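You operate a simulated robot arm through the tools that you are given. There is no shell and no other tool. Be economical: measure what you need, move in short steps, check, and stop when the job is done.

You are at the controls of a simulated two-armed robot. One attempt, no reset.

TASK
Pour the open bottle's water into the empty rinse bottle, then cap both.
Fine: both stand on the pull-out shelf; uncap the rinse bottle first. Set down upright: bottle.

It is judged by the outcome, as a careful person would: the job done as asked, and still so three seconds after it is handed in. It fails if anything else is knocked over, pushed out of place, dropped, spilled or broken. A push-on lid holds only when it is set on centred and level and pressed home; a screw cap is set on level and turned clockwise until tight.

THE ROBOT
Two 7-joint arms with two-finger parallel grippers on one trunk, on a base that drives. Base frame: it is fixed to the floor where the robot stands at the start and does not move with it; the origin is under the middle of the robot, x ahead of it, y to its left, z up; the surface under the hand at the start is at about z = 81.2. Lengths are in cm, angles in degrees, forces in N, time in s.
The left shoulder is at the start at [5, 15.8, 115.8], the right one opposite. With the tool pointing down near the work surface each hand reaches from about 18 to 66 cm from the robot's upright axis, wherever it stands, measured 20 degrees to its own side. Places, roughly: blue stopper [100, 125, 100]; bottle [75, 125, 50]; cap (4x4x2 cm) [110, 120, 90]; pullout shelf top [50, 0, 80]; rinse bottle [100, 125, 100]. Payload 3.91 kg a hand.
Tool frame (each hand has its own): the origin (TCP) lies between the finger pads and is the grasp point; the fingertips stand 3 cm ahead of it; z points along the fingers, y is the line along which they close. The gripper opens to 11 cm. The fingers are 2 cm wide and 1 cm thick; the gripper's body (4.8 by 11.2 cm) begins 5.5 cm behind the TCP.
Orientation is that of the tool frame in the base frame, as a unit quaternion [x, y, z, w]. With the fingers straight down and closing along the base's y, the tool's x points along the base's -x, its y along +y and its z along -z.

THE INTERFACE
- The arms move only by the tool arm_command. It takes "left_plan", "right_plan" or both (then of equal length, played together; a hand with none holds still); each is a list of rows, each an object (a shift or turn left out is 0, a gripper value left out holds the last) with "gripper": the opening, from 0 (shut) to 1 (fully open); "linear": the shift along the base's x, y, z in units of 500 mm (1.0 is 500 mm), a list of three; "rotation": the turn, a rotation vector about the base's x, y, z in units of 120 degrees (1.0 is 120 degrees), a list of three. In form: [{"gripper": gripper, "linear": [tx, ty, tz], "rotation": [rx, ry, rz]}, ...]. A call has 1 to 12 rows; each row is the pose to reach, as a shift and turn from the pose commanded when the call began. A call with a number of a shift or a turn outside -1 to 1 is refused whole. A row lasts 0.2 s, in which the tool goes at most 5 cm and 8.6 degrees; a call with a longer step from one row to the next is refused whole, and so is a gripper value outside its range. Where a pose cannot be reached the arm comes as near as it can. A force on the tool above 80 N (or 10 N above the force at the start of the call, whichever is more), or a blocked arm, ends the call early, and 0.2 s more pass. The fingers move at their own pace (about 15.3 cm/s each) and stop on an object; they squeeze with about 26 N. The grip force told is the motor's: it shows also when the fingers shut on nothing. Time passes only in rows, and 0.2 s behind the last, so rows that repeat a pose let the fingers close. The reply holds the time, the measured pose of the TCP, the force on the tool along the base axes, the opening and the grip force, in the units named above and with some noise, with the torque about the TCP (base axes, N m) and any sound that the robot's microphone picked up.
- Cameras (640 x 400 px; columns grow to the right, rows downward): "scene" is now at [13.87, -1.98, 131.65]; the picture's right is [-0.15, -0.99, 0.00], its down [-0.41, 0.06, -0.91] and it looks along [0.90, -0.13, -0.41] (base axes); focal length 214 px, centre (320, 200). "left" rides on the left gripper at [7.3, -1.7, -10.3] in its tool frame; the picture's right is [0.23, 0.97, 0.00], its down [-0.76, 0.18, -0.62] and it looks along [-0.61, 0.14, 0.78] (tool axes); focal length 222 px, centre (320, 200). "right" rides on the right gripper at [7.3, 1.7, -10.3] in its tool frame; the picture's right is [-0.23, 0.97, 0.00], its down [-0.76, -0.18, -0.62] and it looks along [-0.61, -0.14, 0.78] (tool axes); focal length 222 px, centre (320, 200). There is no depth. A picture from a camera that has moved, and an enlarged one, comes with that camera's place and axes in the base frame and with its lens. The place of the scene camera against the robot may be out by one fixed shift of up to 1.8 cm in any direction.
- snapshot(camera): a new picture of that camera. The clock stands still meanwhile.
- lift_body(by): slides the trunk up (or, below 0, down) by that many cm; the arms and the scene camera ride with it, the base frame stays. It gives what a move gives, with no picture.
- steer(legs): drives the robot by 1 to 6 legs, each [ahead, turn to the left] in cm and degrees, along the robot's own axes; the way and the turn of a leg run together, so that a leg with both is an arc; at most 150 cm and 180 degrees a leg. The arms and the cameras ride along, it lands a little off, and it stops where it bumps. It gives what a move gives.
- head_to(pan, tilt): turns the head with the scene camera to pan (to the left, within 80 degrees either way) and tilt (down, from -29 to 69), counted from straight ahead of the robot. It gives what a move gives.
- inspect(camera, box): a new picture of the part [left, top, right, bottom] of that camera's present view, enlarged. The clock stands still meanwhile.
- hand_in(): hands the job in; it is judged then, once.

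Work in short steps. Places have to be worked out from the pictures, the camera data and where the tool is seen: move nearer, look again, correct. Check each grasp and each placing, and mend what went wrong. You have 120 turns and 92 pictures in all, those below and enlarged ones among them. Open the grippers and draw the arms clear of the work before you hand the job in, unless the task says otherwise; then end with one line.

The tools are called after ">>>" as a command line: name --argument value ..., lists and objects as JSON in quotes. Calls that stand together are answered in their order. arm_command: Moves the arms, as the interface text tells. Its arguments: {"type":"object","properties":{"left_plan":{"type":"array","items":{"type":"object","properties":{"gripper":{"type":"number"},"linear":{"type":"array","items":{"type":"number"}},"rotation":{"type":"array","items":{"type":"number"}}}}},"right_plan":{"type":"array","items":{"type":"object","properties":{"gripper":{"type":"number"},"linear":{"type":"array","items":{"type":"number"}},"rotation":{"type":"array","items":{"type":"number"}}}}}},"required":[]} The other tools are called the same way: lift_body (by) slides the trunk up or down; steer (legs) drives the base; head_to (pan, tilt) turns the head that bears the scene camera; snapshot (camera) takes a picture; inspect (camera, box) takes an enlarged picture of a part of a camera's view; hand_in () hands the job in.

At the start:

```text
t: 0.0
left_tool_pos: [39.3, 9.48, 130.58]
left_tcp_rot: [-0.001, 1.0, -0.001, 0.0]
left_wrist_force: [0.8, -1.0, 0.0]
left_wrist_torque: [0.02, 0.04, 0.01]
left_finger_gap: 10.97
left_grip_force: 0.0
right_tool_pos: [33.81, -22.3, 129.58]
right_tcp_rot: [0.001, 1.0, -0.001, 0.001]
right_wrist_force: [0.0, 0.3, -1.3]
right_wrist_torque: [0.0, 0.01, -0.02]
right_finger_gap: 10.96
right_grip_force: 0.0
trunk travel left (down, up): [-40.0, 8.2]
robot x, y, heading: [0.3, -0.07, -0.1]
head pan, tilt: [-8.5, 24.4]
```

scene: 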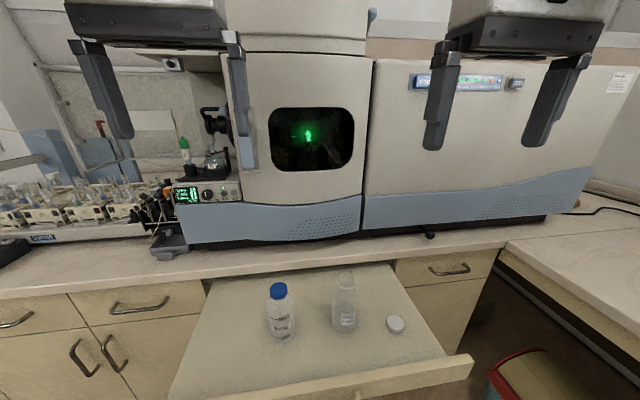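
right: 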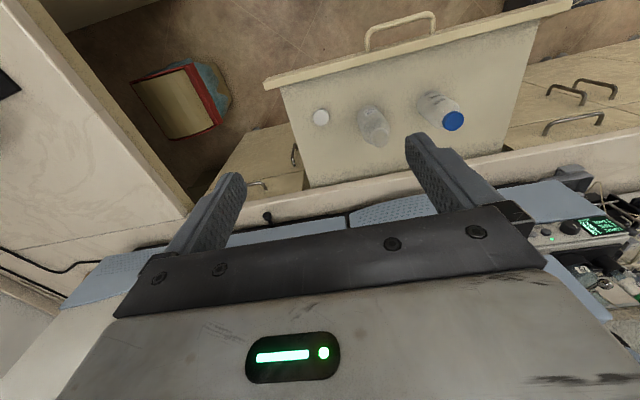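
left: 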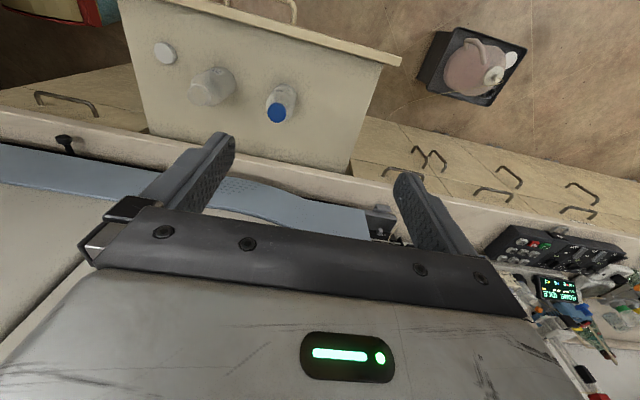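

The shelf holds a blue-topped bottle near [48, 2], an open bottle near [47, -13] and a white cap near [46, -26]. I'll enlarge the view to see them better.

>>> inspect --camera "scene" --box '[240, 260, 420, 372]'

>>> inspect --camera "right" --box '[290, 70, 490, 195]'

```text
3.56 times, centred on (330, 316) of scene
camera zoom: at [13.87, -1.98, 131.65], right [-0.15, -0.99, 0.0], down [-0.41, 0.06, -0.91], along [0.9, -0.13, -0.41], focal length 763 px, centre (284, -212)
```

zoom: 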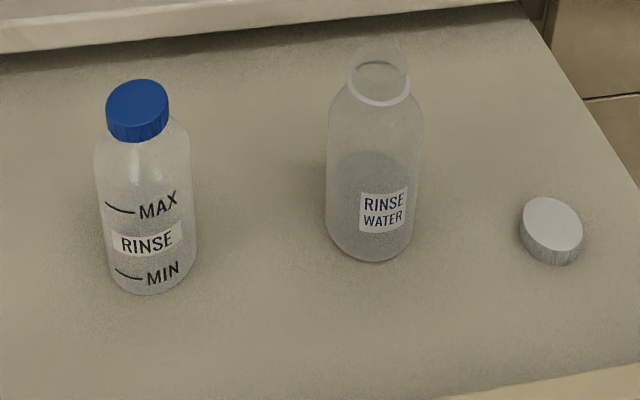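

```text
3.20 times, centred on (390, 132) of right
camera zoom: at [26.39, -20.48, 140.04], right [0.23, 0.97, 0.0], down [0.76, -0.18, 0.62], along [0.61, -0.14, -0.78], focal length 711 px, centre (96, 416)
```

zoom: 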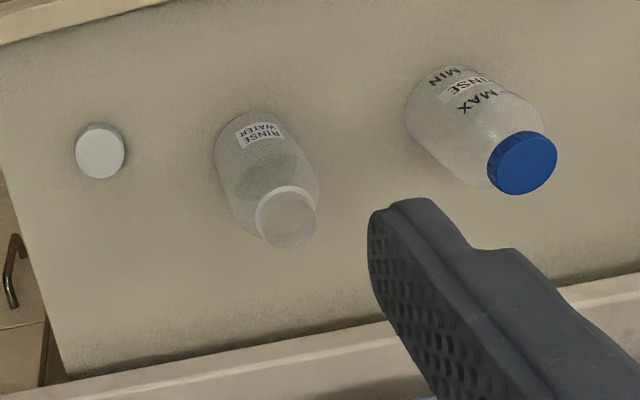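

The left hand will hold the rinse bottle from the side and the right hand will work its cap from above. I'll first tilt the left hand forward, fingers 30° below level, and lower it a little.

>>> arm_command --left_plan '[{"gripper": 1, "linear": [0, 0, -0.03], "rotation": [0, -0.071, 0]}, {"linear": [0, 0, -0.06], "rotation": [0, -0.142, 0]}, {"linear": [0, 0, -0.09], "rotation": [0, -0.213, 0]}, {"linear": [-0.02, 0, -0.12], "rotation": [0, -0.284, 0]}, {"linear": [-0.04, 0, -0.15], "rotation": [0, -0.355, 0]}, {"linear": [-0.06, 0, -0.18], "rotation": [0, -0.426, 0]}, {"linear": [-0.06, 0, -0.2], "rotation": [0, -0.497, 0]}, {"linear": [-0.06, 0, -0.2], "rotation": [0, -0.5, 0]}]'

```text
t: 1.8
left_tool_pos: [36.33, 9.44, 120.79]
left_tcp_rot: [0.0, 0.865, -0.001, 0.501]
left_wrist_force: [0.3, 0.3, -0.7]
left_wrist_torque: [0.03, 0.01, 0.03]
left_finger_gap: 11.02
left_grip_force: 0.1
right_tool_pos: [33.61, -22.18, 129.65]
right_tcp_rot: [0.0, 1.0, 0.0, 0.0]
right_wrist_force: [0.6, 0.1, -0.7]
right_wrist_torque: [0.01, -0.02, 0.06]
right_finger_gap: 10.99
right_grip_force: 0.0
trunk travel left (down, up): [-40.0, 8.2]
robot x, y, heading: [0.0, -0.3, 0.2]
head pan, tilt: [-8.5, 24.4]
```

The left hand followed well. Next I yaw it 35° to the right and bring it down to about z 105.

>>> arm_command --left_plan '[{"linear": [0, 0, -0.06], "rotation": [0, 0, -0.07]}, {"linear": [0, 0, -0.12], "rotation": [0, 0, -0.14]}, {"linear": [0, 0, -0.18], "rotation": [0, 0, -0.21]}, {"linear": [0, 0, -0.24], "rotation": [0, 0, -0.28]}, {"linear": [0, 0, -0.3], "rotation": [0, 0, -0.292]}, {"linear": [0, 0, -0.3], "rotation": [0, 0, -0.292]}]'

>>> snapshot --camera "left"

>>> snapshot --camera "scene"

```text
t: 3.2
left_tool_pos: [40.07, 8.65, 105.44]
left_tcp_rot: [0.261, 0.826, -0.151, 0.476]
left_wrist_force: [0.1, -0.8, 0.5]
left_wrist_torque: [0.03, -0.01, -0.03]
left_finger_gap: 11.01
left_grip_force: 0.0
left hand out of reach, approached as far as the arm can: row 1, 2, 3, 4, 5, 6
right_tool_pos: [33.64, -22.15, 129.53]
right_tcp_rot: [0.001, 1.0, 0.0, 0.0]
right_wrist_force: [0.4, 0.9, 0.1]
right_wrist_torque: [0.03, 0.0, 0.01]
right_finger_gap: 11.01
right_grip_force: 0.1
trunk travel left (down, up): [-40.0, 8.2]
robot x, y, heading: [-0.03, 0.12, -0.1]
head pan, tilt: [-8.5, 24.4]
```

```text
86 pictures are left
camera left: at [28.85, 14.52, 104.13], right [0.47, 0.86, -0.2], down [-0.03, 0.24, 0.97], along [0.88, -0.45, 0.13], focal length 222 px, centre (320, 200)
```

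left: 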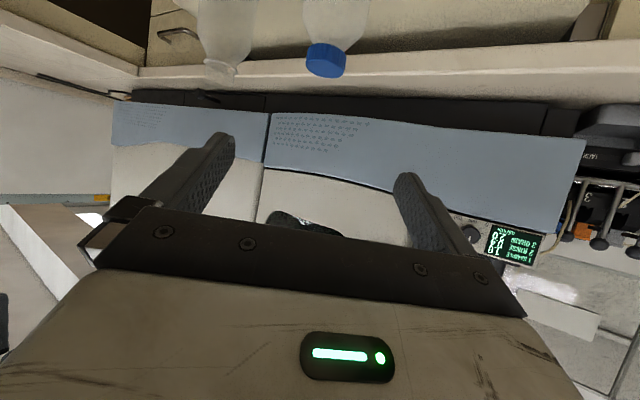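

```text
85 pictures are left
camera scene: at [13.86, -1.99, 131.65], right [-0.15, -0.99, 0.0], down [-0.41, 0.06, -0.91], along [0.9, -0.13, -0.41], focal length 214 px, centre (320, 200)
```

scene: 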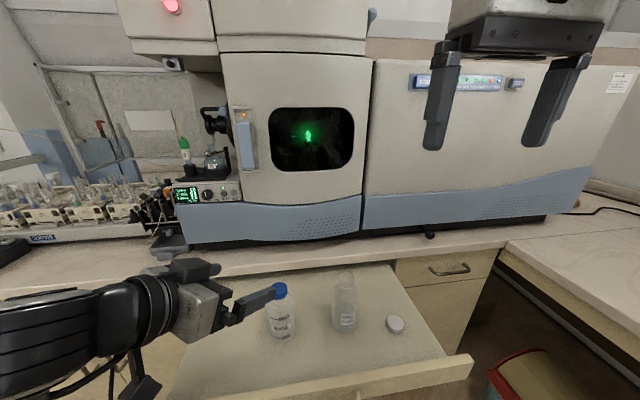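

That pose is too close to the robot, so the arm could not reach it fully. I'll back the base up 8 cm, since nothing is touching.

>>> steer --legs '[[-8, 0]]'

```text
t: 4.2
left_tool_pos: [32.19, 8.73, 105.44]
left_tcp_rot: [0.261, 0.826, -0.151, 0.476]
left_wrist_force: [0.2, -0.3, 0.2]
left_wrist_torque: [-0.02, -0.03, 0.05]
left_finger_gap: 10.99
left_grip_force: 0.1
right_tool_pos: [25.76, -22.29, 129.72]
right_tcp_rot: [0.001, 1.0, 0.0, 0.0]
right_wrist_force: [-0.2, 0.0, 0.4]
right_wrist_torque: [0.05, -0.03, 0.02]
right_finger_gap: 10.97
right_grip_force: 0.0
trunk travel left (down, up): [-40.0, 8.2]
robot x, y, heading: [-8.0, -0.33, -0.2]
head pan, tilt: [-8.5, 24.4]
```

I move the left hand a little forward and down, then check where it really lands.

>>> arm_command --left_plan '[{"linear": [0.05, 0, -0.06]}, {"linear": [0.1, 0, -0.12]}, {"linear": [0.1, 0, -0.12]}]'

>>> snapshot --camera "right"

```text
t: 5.0
left_tool_pos: [37.33, 8.48, 99.53]
left_tcp_rot: [0.261, 0.826, -0.152, 0.476]
left_wrist_force: [0.3, -0.2, 0.3]
left_wrist_torque: [-0.02, 0.01, -0.01]
left_finger_gap: 11.03
left_grip_force: 0.0
right_tool_pos: [25.79, -22.25, 129.68]
right_tcp_rot: [0.001, 1.0, 0.001, 0.001]
right_wrist_force: [0.0, 0.1, 0.8]
right_wrist_torque: [0.0, 0.0, 0.03]
right_finger_gap: 11.03
right_grip_force: 0.0
trunk travel left (down, up): [-40.0, 8.2]
robot x, y, heading: [-7.86, -0.1, -0.0]
head pan, tilt: [-8.5, 24.4]
```

```text
84 pictures are left
camera right: at [18.5, -20.51, 140.05], right [0.23, 0.97, 0.0], down [0.76, -0.18, 0.62], along [0.61, -0.14, -0.78], focal length 222 px, centre (320, 200)
```

right: 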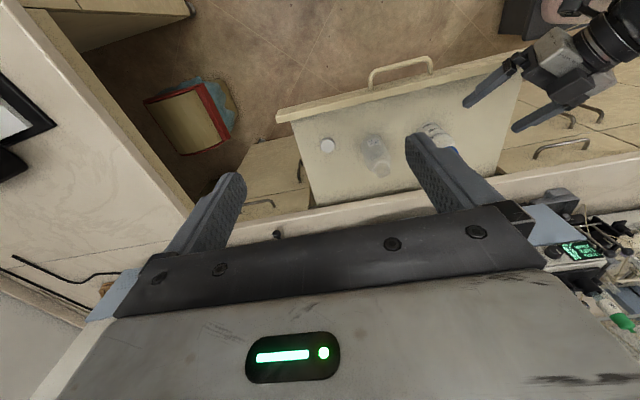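

The left hand is at [37.3, 8.5, 99.5], and the arm now reaches freely. I bring it down to the pre-grasp pose beside the bottle and look through its own camera.

>>> arm_command --left_plan '[{"linear": [-0.015, 0.03, -0.05]}, {"linear": [-0.03, 0.03, -0.12]}, {"linear": [-0.03, 0.03, -0.2]}, {"linear": [-0.03, 0.03, -0.23]}, {"linear": [-0.03, 0.03, -0.23]}]'

>>> snapshot --camera "left"

>>> snapshot --camera "scene"

```text
t: 6.2
left_tool_pos: [35.62, 10.26, 88.06]
left_tcp_rot: [0.261, 0.826, -0.152, 0.476]
left_wrist_force: [0.1, 0.3, -0.6]
left_wrist_torque: [-0.01, 0.02, 0.0]
left_finger_gap: 10.98
left_grip_force: 0.0
right_tool_pos: [25.68, -22.25, 129.61]
right_tcp_rot: [0.001, 1.0, 0.0, 0.0]
right_wrist_force: [0.5, -0.4, -0.1]
right_wrist_torque: [0.03, -0.03, 0.02]
right_finger_gap: 11.02
right_grip_force: 0.1
trunk travel left (down, up): [-40.0, 8.2]
robot x, y, heading: [-7.81, 0.13, -0.3]
head pan, tilt: [-8.5, 24.4]
```

```text
83 pictures are left
camera left: at [24.4, 16.12, 86.69], right [0.47, 0.86, -0.2], down [-0.03, 0.24, 0.97], along [0.88, -0.45, 0.13], focal length 222 px, centre (320, 200)
```

left: 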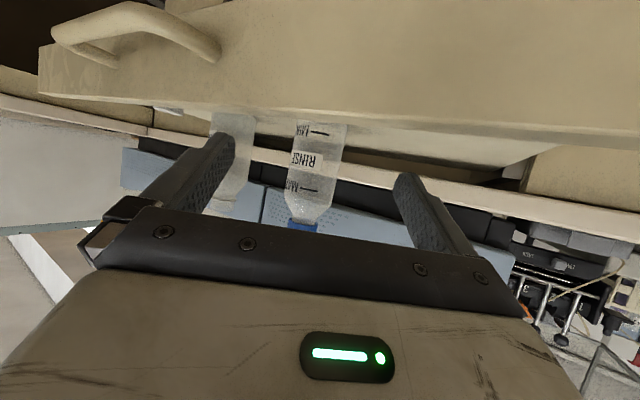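

```text
82 pictures are left
camera scene: at [6.0, -1.98, 131.65], right [-0.15, -0.99, 0.0], down [-0.41, 0.06, -0.91], along [0.9, -0.14, -0.41], focal length 214 px, centre (320, 200)
```

scene: 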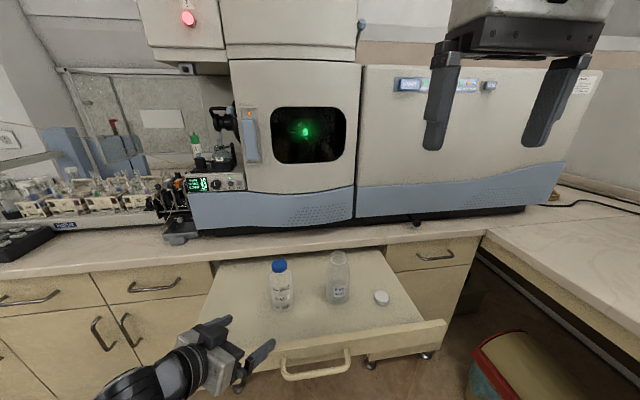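

The bottle sits between the fingers in the picture, about 0.8 cm left of the hand's line. I correct that, move in 7 cm and look again.

>>> arm_command --left_plan '[{"linear": [0.031, -0.017, -0.005]}, {"linear": [0.062, -0.034, -0.01]}, {"linear": [0.093, -0.051, -0.01]}, {"linear": [0.124, -0.068, -0.01]}, {"linear": [0.124, -0.068, -0.01]}]'

>>> snapshot --camera "left"

>>> inspect --camera "scene" --box '[200, 240, 420, 378]'

```text
t: 7.5
left_tool_pos: [41.81, 6.69, 87.47]
left_tcp_rot: [0.261, 0.826, -0.152, 0.477]
left_wrist_force: [-0.5, -0.6, -0.1]
left_wrist_torque: [-0.04, 0.02, 0.02]
left_finger_gap: 11.0
left_grip_force: 0.0
right_tool_pos: [25.81, -22.25, 129.55]
right_tcp_rot: [0.0, 1.0, 0.001, 0.0]
right_wrist_force: [-0.2, -0.5, 0.3]
right_wrist_torque: [0.0, 0.0, -0.01]
right_finger_gap: 10.98
right_grip_force: 0.1
trunk travel left (down, up): [-40.0, 8.2]
robot x, y, heading: [-7.79, -0.11, -0.2]
head pan, tilt: [-8.5, 24.4]
```

```text
81 pictures are left
camera left: at [30.58, 12.55, 86.3], right [0.47, 0.86, -0.2], down [-0.03, 0.24, 0.97], along [0.88, -0.45, 0.13], focal length 222 px, centre (320, 200)
```

left: 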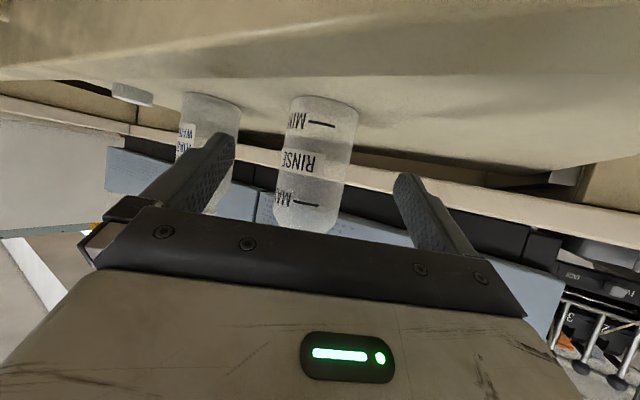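

```text
2.90 times, centred on (310, 309) of scene
camera zoom: at [6.0, -1.98, 131.65], right [-0.15, -0.99, 0.0], down [-0.41, 0.06, -0.91], along [0.9, -0.14, -0.41], focal length 622 px, centre (349, -116)
```

zoom: 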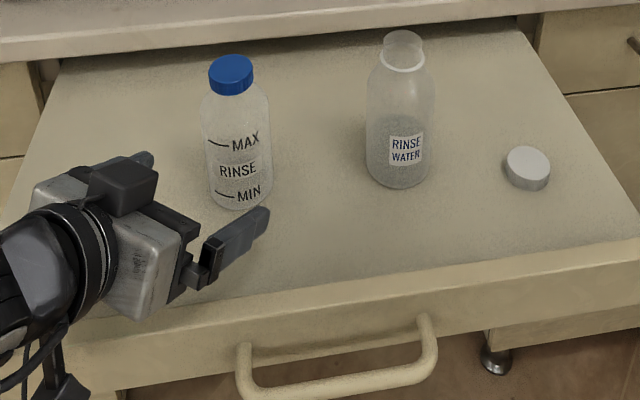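

The bottle is centred between the fingers, about 7.7 cm ahead at [48.3, 2.5]. I move in so the TCP reaches its axis.

>>> arm_command --left_plan '[{"linear": [0.03, -0.019, 0]}, {"linear": [0.06, -0.038, 0]}, {"linear": [0.09, -0.057, 0]}, {"linear": [0.122, -0.079, 0]}, {"linear": [0.122, -0.079, 0]}]'

>>> snapshot --camera "left"

```text
t: 8.7
left_tool_pos: [48.15, 3.0, 87.51]
left_tcp_rot: [0.261, 0.826, -0.151, 0.476]
left_wrist_force: [0.7, -0.3, 0.3]
left_wrist_torque: [-0.03, 0.02, -0.02]
left_finger_gap: 10.99
left_grip_force: 0.1
right_tool_pos: [25.87, -22.28, 129.59]
right_tcp_rot: [0.001, 1.0, 0.0, 0.0]
right_wrist_force: [0.3, 0.0, -0.2]
right_wrist_torque: [0.01, -0.04, 0.03]
right_finger_gap: 11.0
right_grip_force: 0.0
trunk travel left (down, up): [-40.0, 8.2]
robot x, y, heading: [-7.42, 0.19, -0.2]
head pan, tilt: [-8.5, 24.4]
```

```text
79 pictures are left
camera left: at [36.89, 8.81, 86.26], right [0.47, 0.86, -0.2], down [-0.03, 0.24, 0.97], along [0.88, -0.45, 0.13], focal length 222 px, centre (320, 200)
```

left: 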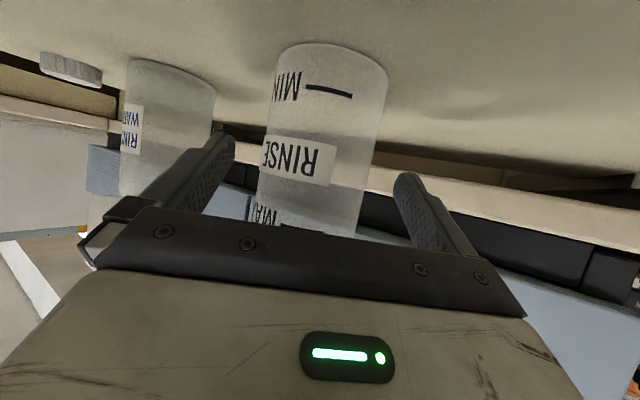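

The bottle's width in the picture puts it at the TCP's depth and centred. I close the left gripper.

>>> arm_command --left_plan '[{"gripper": 0.65}, {"gripper": 0.5}, {"gripper": 0.3}, {"gripper": 0.3}, {"gripper": 0.3}]'

>>> snapshot --camera "left"

>>> inspect --camera "scene" --box '[200, 240, 420, 378]'

```text
t: 9.8
left_tool_pos: [48.01, 2.93, 87.48]
left_tcp_rot: [0.261, 0.826, -0.152, 0.476]
left_wrist_force: [0.9, 0.4, 1.9]
left_wrist_torque: [0.03, -0.1, 0.04]
left_finger_gap: 5.76
left_grip_force: 26.3
right_tool_pos: [25.91, -22.21, 129.65]
right_tcp_rot: [0.001, 1.0, 0.0, 0.001]
right_wrist_force: [-0.1, -0.2, -0.9]
right_wrist_torque: [0.02, -0.03, -0.04]
right_finger_gap: 11.03
right_grip_force: 0.0
trunk travel left (down, up): [-40.0, 8.2]
robot x, y, heading: [-7.43, -0.03, 0.0]
head pan, tilt: [-8.5, 24.4]
```

```text
78 pictures are left
camera left: at [36.87, 8.81, 86.27], right [0.47, 0.86, -0.2], down [-0.03, 0.24, 0.97], along [0.88, -0.45, 0.13], focal length 222 px, centre (320, 200)
```

left: 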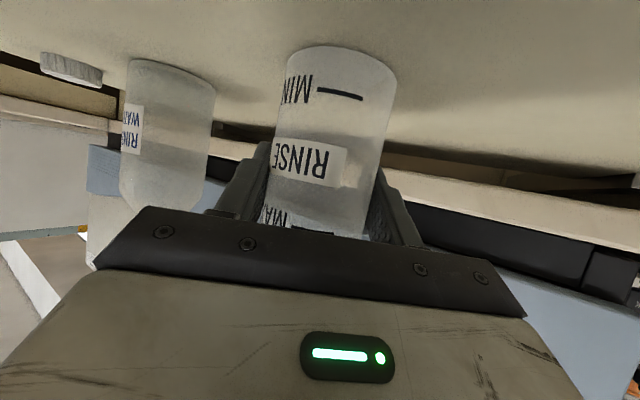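

```text
2.90 times, centred on (310, 309) of scene
camera zoom: at [5.99, -1.99, 131.66], right [-0.15, -0.99, 0.0], down [-0.41, 0.06, -0.91], along [0.9, -0.14, -0.41], focal length 622 px, centre (349, -116)
```

zoom: 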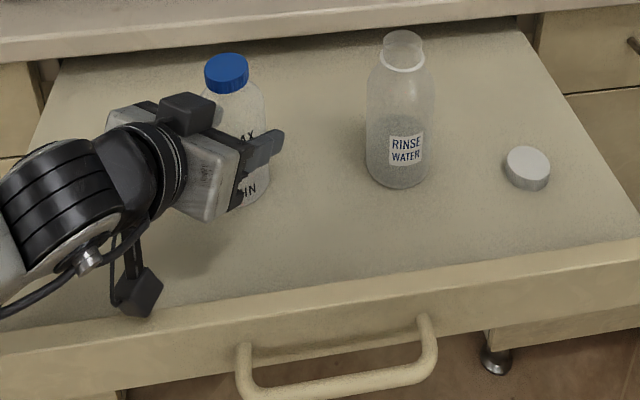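

The bottle is gripped, gap 5.8 cm, and it hardly moved. Now the right hand goes above the blue cap, still high, to look.

>>> arm_command --right_plan '[{"linear": [0.05, 0.066, -0.04]}, {"linear": [0.1, 0.132, -0.08]}, {"linear": [0.15, 0.198, -0.12]}, {"linear": [0.2, 0.264, -0.16]}, {"linear": [0.25, 0.33, -0.2]}, {"linear": [0.3, 0.396, -0.24]}, {"linear": [0.36, 0.46, -0.28]}, {"linear": [0.4, 0.5, -0.28]}, {"linear": [0.4, 0.5, -0.28]}]'

>>> snapshot --camera "right"

```text
t: 11.8
left_tool_pos: [47.97, 2.98, 87.54]
left_tcp_rot: [0.261, 0.825, -0.153, 0.477]
left_wrist_force: [0.2, 0.2, 2.8]
left_wrist_torque: [0.03, -0.07, 0.02]
left_finger_gap: 5.78
left_grip_force: 25.7
right_tool_pos: [34.45, -12.1, 113.02]
right_tcp_rot: [0.001, 1.0, 0.0, 0.001]
right_wrist_force: [-0.1, 0.8, -0.4]
right_wrist_torque: [-0.04, 0.01, 0.03]
right_finger_gap: 10.99
right_grip_force: 0.0
right hand out of reach, approached as far as the arm can: row 3, 4, 5, 6, 7, 8, 9
trunk travel left (down, up): [-40.0, 8.2]
robot x, y, heading: [-8.02, -0.24, -0.1]
head pan, tilt: [-8.5, 24.4]
```

```text
76 pictures are left
camera right: at [27.06, -10.3, 123.36], right [0.23, 0.97, 0.0], down [0.76, -0.18, 0.62], along [0.61, -0.14, -0.78], focal length 222 px, centre (320, 200)
```

right: 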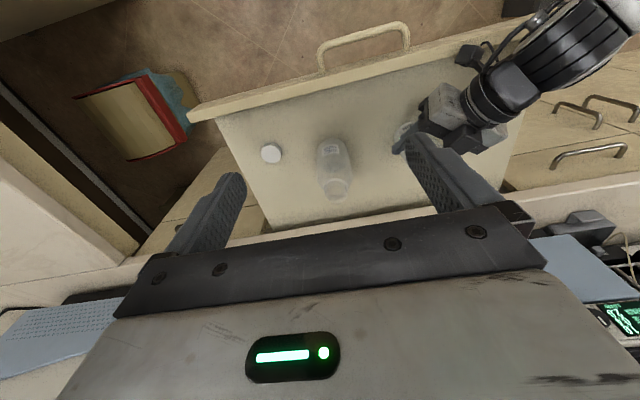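

The right arm stalled at [34.5, -12, 113]. I test where it can go: forward and lower first.

>>> arm_command --right_plan '[{"linear": [0.05, 0, -0.04]}, {"linear": [0.1, 0, -0.08]}, {"linear": [0.15, 0, -0.1]}, {"linear": [0.15, 0, -0.1]}]'

```text
t: 12.8
left_tool_pos: [48.06, 2.96, 87.52]
left_tcp_rot: [0.261, 0.826, -0.151, 0.476]
left_wrist_force: [0.0, -0.3, 2.2]
left_wrist_torque: [0.03, -0.07, 0.06]
left_finger_gap: 5.73
left_grip_force: 26.3
right_tool_pos: [40.03, -15.04, 107.39]
right_tcp_rot: [0.001, 1.0, 0.001, 0.002]
right_wrist_force: [0.7, 0.1, -0.4]
right_wrist_torque: [0.01, -0.02, 0.0]
right_finger_gap: 10.99
right_grip_force: 0.0
right hand out of reach, approached as far as the arm can: row 1, 2, 3, 4
trunk travel left (down, up): [-40.0, 8.2]
robot x, y, heading: [-7.99, -0.21, 0.0]
head pan, tilt: [-8.5, 24.4]
```

I try a slightly lower height, with the tips still above both bottles, moving toward the blue cap.

>>> arm_command --right_plan '[{"linear": [0.03, 0.05, -0.04]}, {"linear": [0.06, 0.1, -0.08]}, {"linear": [0.09, 0.15, -0.08]}, {"linear": [0.12, 0.2, -0.08]}, {"linear": [0.12, 0.25, -0.08]}, {"linear": [0.12, 0.25, -0.08]}]'

>>> snapshot --camera "scene"

```text
t: 14.2
left_tool_pos: [48.05, 3.06, 87.63]
left_tcp_rot: [0.261, 0.825, -0.153, 0.477]
left_wrist_force: [0.0, 0.0, 2.1]
left_wrist_torque: [0.09, -0.03, 0.03]
left_finger_gap: 5.75
left_grip_force: 25.7
right_tool_pos: [37.87, -13.5, 103.84]
right_tcp_rot: [0.002, 1.0, 0.001, 0.001]
right_wrist_force: [-0.7, -0.2, -0.6]
right_wrist_torque: [-0.01, -0.02, 0.0]
right_finger_gap: 10.99
right_grip_force: 0.1
right hand out of reach, approached as far as the arm can: row 1, 2, 3, 4, 5, 6
trunk travel left (down, up): [-40.0, 8.2]
robot x, y, heading: [-7.71, 0.12, -0.0]
head pan, tilt: [-8.5, 24.4]
```

```text
75 pictures are left
camera scene: at [5.98, -1.98, 131.66], right [-0.15, -0.99, 0.0], down [-0.41, 0.06, -0.91], along [0.9, -0.14, -0.41], focal length 214 px, centre (320, 200)
```

scene: 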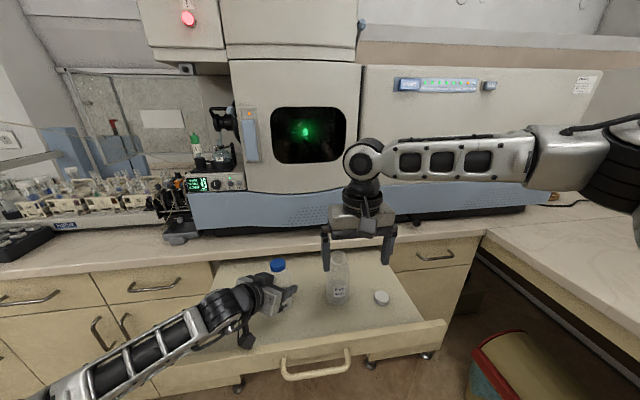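

The elbow stands far out to the right, so the wrist is probably twisted against a limit. I yaw the right hand counterclockwise, which should ease the wrist, and then retry.

>>> arm_command --right_plan '[{"linear": [0, 0, 0.02], "rotation": [0, 0, 0.07]}, {"linear": [0, 0, 0.04], "rotation": [0, 0, 0.14]}, {"linear": [0, 0, 0.04], "rotation": [0, 0, 0.21]}, {"linear": [0, 0, 0.04], "rotation": [0, 0, 0.28]}, {"linear": [0, 0, 0.04], "rotation": [0, 0, 0.35]}, {"linear": [0.03, 0.04, 0.04], "rotation": [0, 0, 0.42]}, {"linear": [0.06, 0.08, 0.04], "rotation": [0, 0, 0.49]}, {"linear": [0.09, 0.12, 0.04], "rotation": [0, 0, 0.49]}, {"linear": [0.12, 0.16, 0.04], "rotation": [0, 0, 0.49]}, {"linear": [0.15, 0.2, 0.04], "rotation": [0, 0, 0.49]}]'

```text
t: 16.4
left_tool_pos: [48.22, 3.08, 87.59]
left_tcp_rot: [0.261, 0.826, -0.152, 0.476]
left_wrist_force: [0.4, 0.5, 3.2]
left_wrist_torque: [0.07, -0.09, 0.03]
left_finger_gap: 5.76
left_grip_force: 26.4
right_tool_pos: [38.65, -14.01, 106.35]
right_tcp_rot: [-0.49, 0.872, 0.001, 0.001]
right_wrist_force: [-0.5, -0.3, 0.0]
right_wrist_torque: [0.0, 0.0, -0.01]
right_finger_gap: 10.99
right_grip_force: 0.0
right hand out of reach, approached as far as the arm can: row 6, 7, 8, 9, 10
trunk travel left (down, up): [-40.0, 8.2]
robot x, y, heading: [-8.08, -0.11, -0.1]
head pan, tilt: [-8.5, 24.4]
```

Yaw is free but crossing to the left is not. I probe a lower, nearer pass in front of the open bottle to learn where the limit is.

>>> arm_command --right_plan '[{"linear": [-0.08, 0, -0.04]}, {"linear": [-0.12, 0, -0.1]}, {"linear": [-0.12, 0.05, -0.18]}, {"linear": [-0.12, 0.1, -0.2]}, {"linear": [-0.12, 0.15, -0.2]}, {"linear": [-0.12, 0.15, -0.2]}]'

>>> snapshot --camera "scene"

```text
t: 17.9
left_tool_pos: [48.06, 2.92, 87.45]
left_tcp_rot: [0.26, 0.826, -0.152, 0.476]
left_wrist_force: [-1.0, 0.1, 2.5]
left_wrist_torque: [0.07, -0.02, 0.01]
left_finger_gap: 5.74
left_grip_force: 26.4
right_tool_pos: [31.0, -10.96, 98.35]
right_tcp_rot: [-0.49, 0.871, 0.001, 0.001]
right_wrist_force: [-0.5, 0.3, -0.1]
right_wrist_torque: [0.01, 0.0, 0.0]
right_finger_gap: 11.01
right_grip_force: 0.0
right hand out of reach, approached as far as the arm can: row 4, 5, 6
trunk travel left (down, up): [-40.0, 8.2]
robot x, y, heading: [-7.63, 0.28, -0.0]
head pan, tilt: [-8.5, 24.4]
```

```text
74 pictures are left
camera scene: at [5.98, -1.98, 131.66], right [-0.15, -0.99, 0.0], down [-0.41, 0.06, -0.91], along [0.9, -0.14, -0.41], focal length 214 px, centre (320, 200)
```

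scene: 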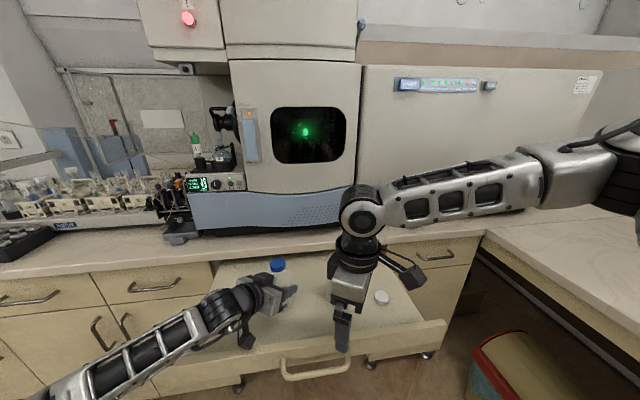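

The right hand's limit is an azimuth of about -17° from the robot's axis, with the tool down. I'll release the rinse bottle, pull both hands clear, and turn the robot left so the bottles fall in the right hand's range.

>>> arm_command --left_plan '[{"gripper": 1}, {"gripper": 1}, {"gripper": 1}, {"gripper": 1, "linear": [-0.05, 0.035, 0]}, {"linear": [-0.1, 0.07, 0]}, {"linear": [-0.16, 0.112, 0]}, {"linear": [-0.22, 0.154, 0.03]}, {"linear": [-0.25, 0.18, 0.08]}, {"linear": [-0.25, 0.18, 0.14]}]' --right_plan '[{"linear": [0, 0, 0]}, {"linear": [0, -0.02, 0.02]}, {"linear": [0, -0.04, 0.05]}, {"linear": [0, -0.06, 0.1]}, {"linear": [0, -0.08, 0.15]}, {"linear": [0, -0.1, 0.2]}, {"linear": [0, -0.1, 0.2]}, {"linear": [0, -0.1, 0.2]}, {"linear": [0, -0.1, 0.2]}]'

>>> steer --legs '[[0, 24]]'

>>> head_to --pan -28 --tilt 35

>>> snapshot --camera "scene"

```text
t: 19.9
left_tool_pos: [35.41, 12.08, 94.39]
left_tcp_rot: [0.261, 0.826, -0.152, 0.476]
left_wrist_force: [0.8, 0.7, -0.2]
left_wrist_torque: [-0.03, -0.01, -0.01]
left_finger_gap: 11.01
left_grip_force: 0.0
right_tool_pos: [30.59, -16.11, 108.53]
right_tcp_rot: [-0.49, 0.872, 0.0, 0.0]
right_wrist_force: [0.5, -0.6, -0.1]
right_wrist_torque: [0.0, 0.0, -0.03]
right_finger_gap: 11.0
right_grip_force: 0.1
trunk travel left (down, up): [-40.0, 8.2]
robot x, y, heading: [-8.02, -0.09, 0.0]
head pan, tilt: [-8.5, 24.4]
```

```text
t: 21.5
left_tool_pos: [26.69, 28.93, 94.43]
left_tcp_rot: [0.082, 0.862, -0.049, 0.497]
left_wrist_force: [0.1, -1.1, -0.5]
left_wrist_torque: [-0.01, 0.0, 0.01]
left_finger_gap: 11.0
left_grip_force: 0.0
right_tool_pos: [33.78, 1.05, 108.64]
right_tcp_rot: [-0.662, 0.749, 0.0, 0.001]
right_wrist_force: [0.4, 0.8, -0.4]
right_wrist_torque: [0.0, 0.0, -0.04]
right_finger_gap: 11.01
right_grip_force: 0.1
trunk travel left (down, up): [-40.0, 8.2]
robot x, y, heading: [-7.93, 0.42, 24.2]
head pan, tilt: [-8.5, 24.4]
```

```text
t: 22.3
left_tool_pos: [26.66, 28.98, 94.39]
left_tcp_rot: [0.081, 0.862, -0.047, 0.497]
left_wrist_force: [0.0, 0.0, 1.0]
left_wrist_torque: [0.0, 0.02, 0.02]
left_finger_gap: 10.98
left_grip_force: 0.1
right_tool_pos: [33.77, 1.11, 108.64]
right_tcp_rot: [-0.662, 0.749, 0.001, 0.001]
right_wrist_force: [-0.1, 0.0, -0.3]
right_wrist_torque: [-0.01, 0.02, 0.01]
right_finger_gap: 10.99
right_grip_force: 0.0
trunk travel left (down, up): [-40.0, 8.2]
robot x, y, heading: [-7.7, 0.05, 24.1]
head pan, tilt: [-28.0, 35.0]
```

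```text
73 pictures are left
camera scene: at [5.31, 0.46, 129.99], right [-0.06, -1.0, 0.0], down [-0.57, 0.04, -0.82], along [0.82, -0.05, -0.57], focal length 214 px, centre (320, 200)
```

scene: 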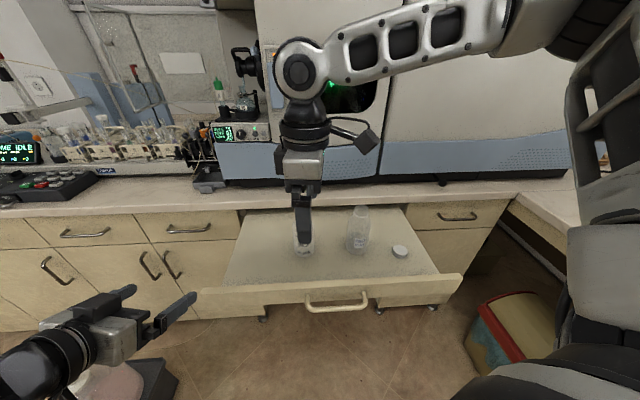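

After the turn the right arm should be able to cover the blue cap. I yaw the right hand back so its camera looks forward, and move above the cap.

>>> arm_command --right_plan '[{"linear": [0.02, 0, 0], "rotation": [0, 0, -0.07]}, {"linear": [0.04, 0, 0], "rotation": [0, 0, -0.14]}, {"linear": [0.07, 0.01, 0], "rotation": [0, 0, -0.21]}, {"linear": [0.1, 0.02, 0], "rotation": [0, 0, -0.28]}, {"linear": [0.13, 0.02, 0], "rotation": [0, 0, -0.35]}, {"linear": [0.16, 0.03, 0], "rotation": [0, 0, -0.42]}, {"linear": [0.2, 0.03, 0], "rotation": [0, 0, -0.49]}, {"linear": [0.24, 0.03, 0], "rotation": [0, 0, -0.56]}, {"linear": [0.24, 0.03, 0], "rotation": [0, 0, -0.63]}, {"linear": [0.24, 0.03, 0], "rotation": [0, 0, -0.69]}]'

>>> snapshot --camera "right"

```text
t: 24.5
left_tool_pos: [26.81, 28.87, 94.34]
left_tcp_rot: [0.081, 0.862, -0.048, 0.497]
left_wrist_force: [0.3, 0.3, -0.3]
left_wrist_torque: [0.04, 0.0, 0.0]
left_finger_gap: 10.98
left_grip_force: 0.1
right_tool_pos: [45.95, 2.68, 108.5]
right_tcp_rot: [0.0, 1.0, 0.0, 0.0]
right_wrist_force: [0.7, -0.2, -0.1]
right_wrist_torque: [-0.01, -0.01, -0.01]
right_finger_gap: 11.01
right_grip_force: 0.1
trunk travel left (down, up): [-40.0, 8.2]
robot x, y, heading: [-7.94, -0.26, 24.2]
head pan, tilt: [-28.0, 35.0]
```

```text
72 pictures are left
camera right: at [38.51, 4.37, 118.96], right [0.23, 0.97, 0.0], down [0.76, -0.18, 0.62], along [0.61, -0.14, -0.78], focal length 222 px, centre (320, 200)
```

right: 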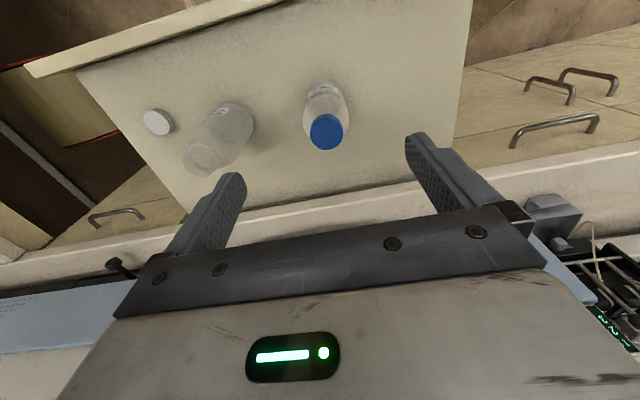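

The blue cap reads at about [47.9, 3.05], matching the earlier grasp point. I bring the left hand back to its pre-grasp pose with the same yaw.

>>> arm_command --left_plan '[{"gripper": 1, "linear": [0.04, -0.07, 0], "rotation": [0, 0, -0.05]}, {"linear": [0.08, -0.14, 0], "rotation": [0, 0, -0.1]}, {"linear": [0.12, -0.21, 0], "rotation": [0, 0, -0.15]}, {"linear": [0.16, -0.28, -0.02], "rotation": [0, 0, -0.2]}, {"linear": [0.2, -0.35, -0.08], "rotation": [0, 0, -0.2]}, {"linear": [0.21, -0.368, -0.138], "rotation": [0, 0, -0.2]}, {"linear": [0.21, -0.368, -0.138], "rotation": [0, 0, -0.2]}]'

>>> snapshot --camera "left"

```text
refused: row 5 steps farther than a row can; nothing moved
```

```text
71 pictures are left
camera left: at [14.1, 29.51, 93.13], right [0.07, 0.98, -0.2], down [-0.12, 0.21, 0.97], along [0.99, -0.04, 0.13], focal length 222 px, centre (320, 200)
```

left: 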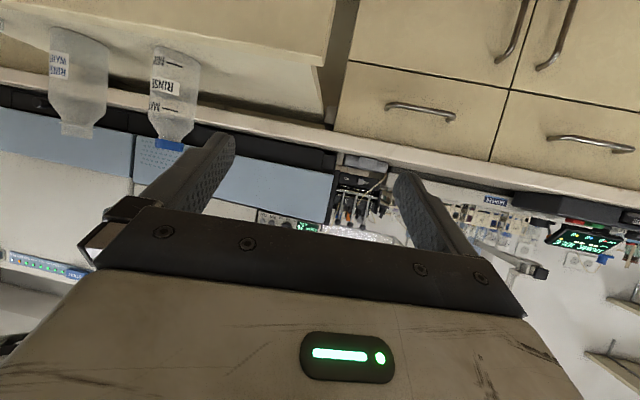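

One step was slightly too long, so I split it.

>>> arm_command --left_plan '[{"gripper": 1, "linear": [0.04, -0.07, 0], "rotation": [0, 0, -0.05]}, {"linear": [0.08, -0.14, 0], "rotation": [0, 0, -0.1]}, {"linear": [0.12, -0.21, 0], "rotation": [0, 0, -0.15]}, {"linear": [0.16, -0.28, -0.02], "rotation": [0, 0, -0.2]}, {"linear": [0.19, -0.34, -0.05], "rotation": [0, 0, -0.2]}, {"linear": [0.21, -0.368, -0.1], "rotation": [0, 0, -0.2]}, {"linear": [0.21, -0.368, -0.138], "rotation": [0, 0, -0.2]}, {"linear": [0.21, -0.368, -0.138], "rotation": [0, 0, -0.2]}]'

>>> snapshot --camera "left"

```text
t: 26.3
left_tool_pos: [37.03, 10.22, 87.5]
left_tcp_rot: [0.259, 0.826, -0.15, 0.477]
left_wrist_force: [1.1, -0.7, 0.4]
left_wrist_torque: [0.0, 0.01, -0.02]
left_finger_gap: 11.01
left_grip_force: 0.1
right_tool_pos: [45.81, 2.65, 108.64]
right_tcp_rot: [-0.001, 1.0, 0.0, 0.001]
right_wrist_force: [0.3, 0.5, -0.2]
right_wrist_torque: [-0.03, -0.02, 0.02]
right_finger_gap: 11.0
right_grip_force: 0.0
trunk travel left (down, up): [-40.0, 8.2]
robot x, y, heading: [-7.62, 0.06, 24.1]
head pan, tilt: [-28.0, 35.0]
```

```text
70 pictures are left
camera left: at [25.8, 16.07, 86.2], right [0.46, 0.86, -0.2], down [-0.03, 0.24, 0.97], along [0.89, -0.44, 0.13], focal length 222 px, centre (320, 200)
```

left: 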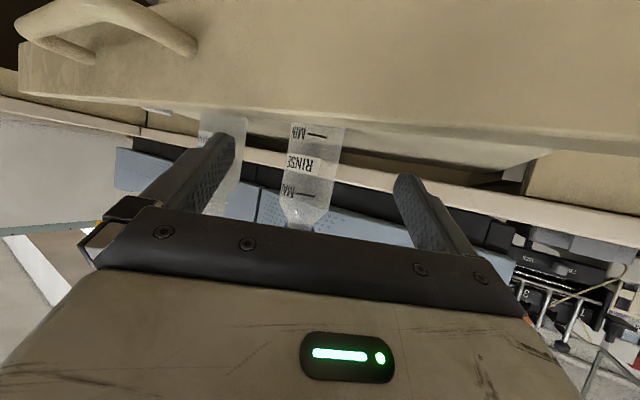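

The view repeats the earlier pre-grasp. I go to the earlier grasp point and close.

>>> arm_command --left_plan '[{"linear": [0.05, -0.033, 0]}, {"linear": [0.1, -0.066, 0]}, {"linear": [0.15, -0.1, 0]}, {"linear": [0.19, -0.126, 0]}, {"linear": [0.219, -0.145, 0]}, {"linear": [0.219, -0.145, 0]}, {"gripper": 0.65, "linear": [0.219, -0.145, 0]}, {"gripper": 0.5, "linear": [0.219, -0.145, 0]}, {"gripper": 0.3, "linear": [0.219, -0.145, 0]}, {"gripper": 0.3, "linear": [0.219, -0.145, 0]}, {"gripper": 0.3, "linear": [0.219, -0.145, 0]}]'

>>> snapshot --camera "right"

>>> snapshot --camera "left"

```text
t: 28.7
left_tool_pos: [48.06, 3.13, 87.43]
left_tcp_rot: [0.258, 0.827, -0.15, 0.477]
left_wrist_force: [0.2, -0.3, 0.6]
left_wrist_torque: [-0.01, -0.02, 0.02]
left_finger_gap: 5.71
left_grip_force: 26.5
right_tool_pos: [45.81, 2.55, 108.54]
right_tcp_rot: [-0.001, 1.0, 0.001, 0.001]
right_wrist_force: [0.2, -0.5, 0.2]
right_wrist_torque: [-0.01, -0.01, 0.02]
right_finger_gap: 11.0
right_grip_force: 0.1
trunk travel left (down, up): [-40.0, 8.2]
robot x, y, heading: [-7.61, 0.18, 24.1]
head pan, tilt: [-28.0, 35.0]
```

```text
69 pictures are left
camera right: at [38.48, 4.35, 118.98], right [0.22, 0.97, 0.0], down [0.76, -0.18, 0.62], along [0.61, -0.14, -0.78], focal length 222 px, centre (320, 200)
```

right: 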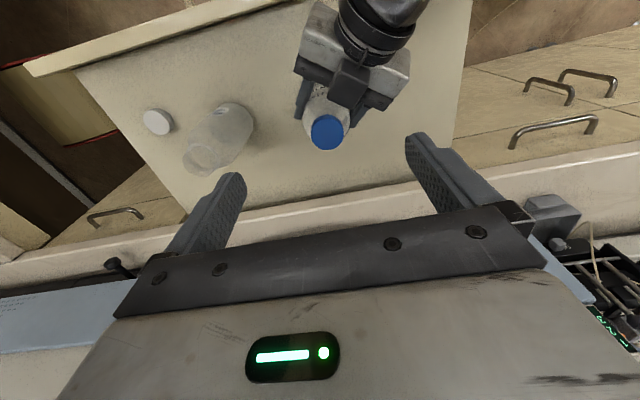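

```text
68 pictures are left
camera left: at [36.84, 8.85, 86.2], right [0.46, 0.86, -0.2], down [-0.03, 0.24, 0.97], along [0.89, -0.44, 0.13], focal length 222 px, centre (320, 200)
```

left: 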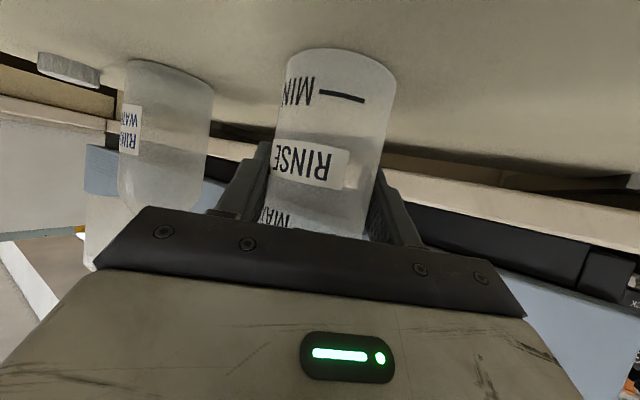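

The rinse bottle is held again. I bring the right hand down over the cap to z 98.5, centred at [47.9, 3.05] and half open.

>>> arm_command --right_plan '[{"gripper": 0.55, "linear": [0.042, 0.009, -0.03]}, {"linear": [0.042, 0.009, -0.1]}, {"linear": [0.042, 0.009, -0.16]}, {"linear": [0.042, 0.009, -0.2]}, {"linear": [0.042, 0.009, -0.2]}]'

>>> snapshot --camera "right"

>>> inspect --camera "scene" --box '[240, 160, 400, 260]'

```text
t: 29.9
left_tool_pos: [48.03, 3.05, 87.32]
left_tcp_rot: [0.259, 0.826, -0.151, 0.477]
left_wrist_force: [0.6, -0.2, 1.1]
left_wrist_torque: [0.0, -0.02, 0.01]
left_finger_gap: 5.73
left_grip_force: 25.6
right_tool_pos: [47.54, 2.44, 98.52]
right_tcp_rot: [-0.002, 1.0, 0.003, 0.001]
right_wrist_force: [0.1, -0.5, -0.4]
right_wrist_torque: [-0.03, -0.01, 0.03]
right_finger_gap: 6.04
right_grip_force: 0.0
right hand out of reach, approached as far as the arm can: row 3, 4, 5
trunk travel left (down, up): [-40.0, 8.2]
robot x, y, heading: [-7.9, -0.06, 24.0]
head pan, tilt: [-28.0, 35.0]
```

```text
67 pictures are left
camera right: at [40.22, 4.12, 109.01], right [0.22, 0.97, 0.0], down [0.76, -0.18, 0.62], along [0.61, -0.14, -0.78], focal length 222 px, centre (320, 200)
```

right: 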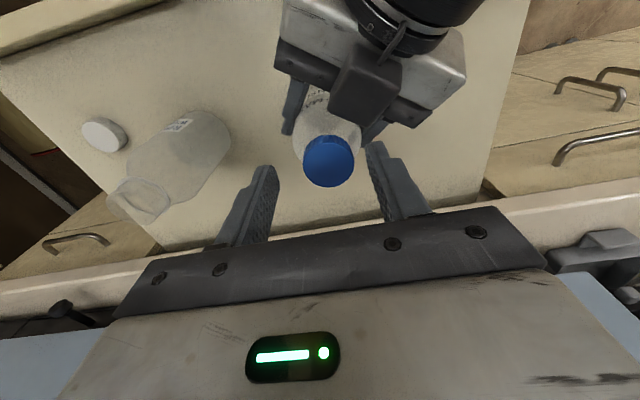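

```text
4.00 times, centred on (320, 210) of scene
camera zoom: at [5.31, 0.45, 129.99], right [-0.07, -1.0, 0.0], down [-0.57, 0.04, -0.82], along [0.82, -0.05, -0.57], focal length 858 px, centre (320, 160)
```

zoom: 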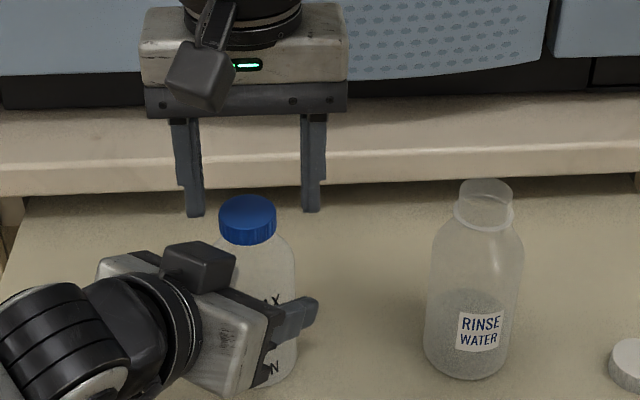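

The right arm is just at its azimuth limit. The left hand will lift the rinse bottle 1 cm and shift it 5 cm nearer and 4 cm to the right, while the right hand waits higher.

>>> arm_command --right_plan '[{"linear": [0, 0, 0.06]}, {"linear": [-0.03, -0.02, 0.12]}, {"linear": [-0.06, -0.05, 0.12]}, {"linear": [-0.1, -0.08, 0.12]}, {"linear": [-0.1, -0.08, 0.12]}, {"linear": [-0.1, -0.08, 0.12]}]' --left_plan '[{"linear": [0, 0, 0.02]}, {"linear": [-0.03, -0.025, 0.02]}, {"linear": [-0.06, -0.05, 0.02]}, {"linear": [-0.1, -0.08, 0.02]}, {"linear": [-0.1, -0.08, 0.008]}, {"linear": [-0.1, -0.08, 0.002]}]'

>>> snapshot --camera "right"

>>> snapshot --camera "left"

```text
t: 31.3
left_tool_pos: [43.26, -0.86, 87.65]
left_tcp_rot: [0.258, 0.827, -0.15, 0.477]
left_wrist_force: [-0.2, -0.5, 0.9]
left_wrist_torque: [0.0, 0.02, -0.02]
left_finger_gap: 5.72
left_grip_force: 26.2
right_tool_pos: [42.68, -1.28, 104.74]
right_tcp_rot: [0.0, 1.0, -0.001, 0.002]
right_wrist_force: [-0.3, 0.2, 0.2]
right_wrist_torque: [-0.01, -0.02, 0.01]
right_finger_gap: 6.06
right_grip_force: 0.0
trunk travel left (down, up): [-40.0, 8.2]
robot x, y, heading: [-7.71, -0.42, 24.1]
head pan, tilt: [-28.0, 35.0]
```

```text
65 pictures are left
camera right: at [35.26, 0.33, 115.27], right [0.22, 0.97, 0.0], down [0.76, -0.18, 0.62], along [0.61, -0.14, -0.78], focal length 222 px, centre (320, 200)
```

right: 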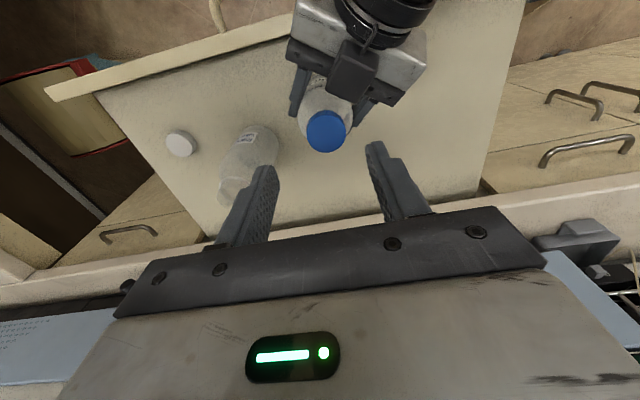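

```text
64 pictures are left
camera left: at [31.99, 4.95, 86.35], right [0.46, 0.86, -0.2], down [-0.03, 0.24, 0.97], along [0.89, -0.44, 0.13], focal length 222 px, centre (320, 200)
```

left: 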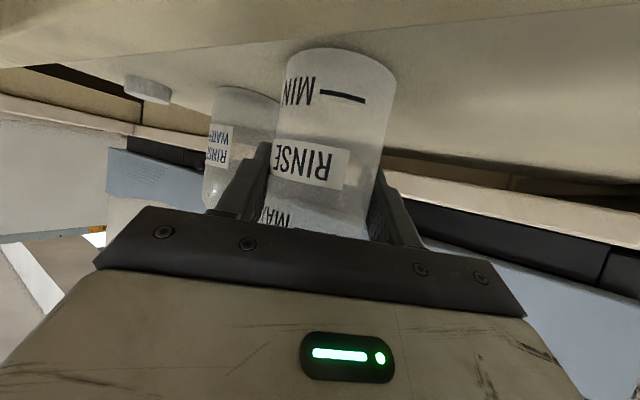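

The bottle axis is now about [43.1, -0.9] with the cap top at z 95.2. I test how far the right wrist can yaw clockwise, to gain turning range for unscrewing, and seat the bottle 2 mm lower.

>>> arm_command --right_plan '[{"rotation": [0, 0, -0.07]}, {"rotation": [0, 0, -0.14]}, {"rotation": [0, 0, -0.21]}, {"rotation": [0, 0, -0.28]}, {"rotation": [0, 0, -0.35]}, {"rotation": [0, 0, -0.42]}, {"rotation": [0, 0, -0.49]}, {"rotation": [0, 0, -0.56]}, {"rotation": [0, 0, -0.63]}, {"rotation": [0, 0, -0.7]}, {"rotation": [0, 0, -0.75]}]' --left_plan '[{"linear": [0, 0, -0.001]}, {"linear": [0, 0, -0.002]}, {"linear": [0, 0, -0.003]}, {"linear": [0, 0, -0.004]}, {"linear": [0, 0, -0.005]}, {"linear": [0, 0, -0.005]}, {"linear": [0, 0, -0.005]}, {"linear": [0, 0, -0.005]}, {"linear": [0, 0, -0.005]}, {"linear": [0, 0, -0.005]}, {"linear": [0, 0, -0.005]}]'

```text
t: 33.7
left_tool_pos: [43.25, -0.8, 87.42]
left_tcp_rot: [0.259, 0.826, -0.151, 0.477]
left_wrist_force: [1.5, 0.2, 10.4]
left_wrist_torque: [0.11, -0.19, 0.03]
left_finger_gap: 5.69
left_grip_force: 26.2
right_tool_pos: [42.46, -1.47, 104.72]
right_tcp_rot: [0.707, 0.707, 0.0, 0.001]
right_wrist_force: [-0.3, 0.0, 0.2]
right_wrist_torque: [0.02, -0.05, -0.05]
right_finger_gap: 6.04
right_grip_force: 0.1
trunk travel left (down, up): [-40.0, 8.2]
robot x, y, heading: [-7.77, -0.19, 24.1]
head pan, tilt: [-28.0, 35.0]
```

Yaw reaches -90° without a limit, and the bottle stands firmly on the shelf. I descend over the cap with the gripper at about 5 cm.

>>> arm_command --right_plan '[{"gripper": 0.46, "linear": [0.012, 0.01, -0.04]}, {"linear": [0.012, 0.01, -0.1]}, {"linear": [0.012, 0.01, -0.14]}, {"linear": [0.012, 0.01, -0.14]}]'

>>> snapshot --camera "right"

>>> inspect --camera "scene" --box '[240, 160, 400, 260]'

```text
t: 34.7
left_tool_pos: [43.09, -1.01, 87.34]
left_tcp_rot: [0.259, 0.826, -0.15, 0.477]
left_wrist_force: [-0.2, -0.7, 9.1]
left_wrist_torque: [0.01, -0.09, 0.08]
left_finger_gap: 5.65
left_grip_force: 25.5
right_tool_pos: [42.9, -1.1, 97.76]
right_tcp_rot: [0.706, 0.708, 0.0, 0.001]
right_wrist_force: [-0.3, -0.5, 0.2]
right_wrist_torque: [-0.01, 0.04, -0.03]
right_finger_gap: 5.03
right_grip_force: 0.1
trunk travel left (down, up): [-40.0, 8.2]
robot x, y, heading: [-7.82, 0.2, 24.2]
head pan, tilt: [-28.0, 35.0]
```

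```text
63 pictures are left
camera right: at [44.46, 6.27, 108.13], right [0.97, -0.23, 0.0], down [-0.18, -0.76, 0.62], along [-0.14, -0.61, -0.78], focal length 222 px, centre (320, 200)
```

right: 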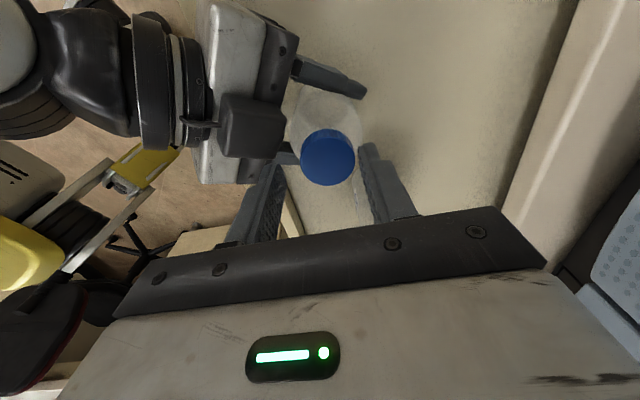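

```text
4.00 times, centred on (320, 210) of scene
camera zoom: at [5.23, 0.44, 130.0], right [-0.07, -1.0, 0.0], down [-0.57, 0.04, -0.82], along [0.82, -0.05, -0.57], focal length 858 px, centre (320, 160)
```

zoom: 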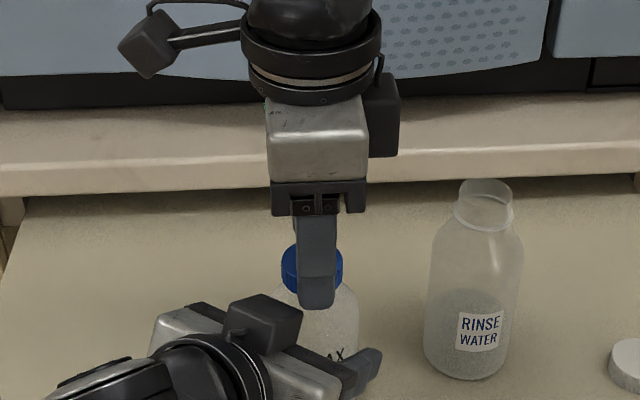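

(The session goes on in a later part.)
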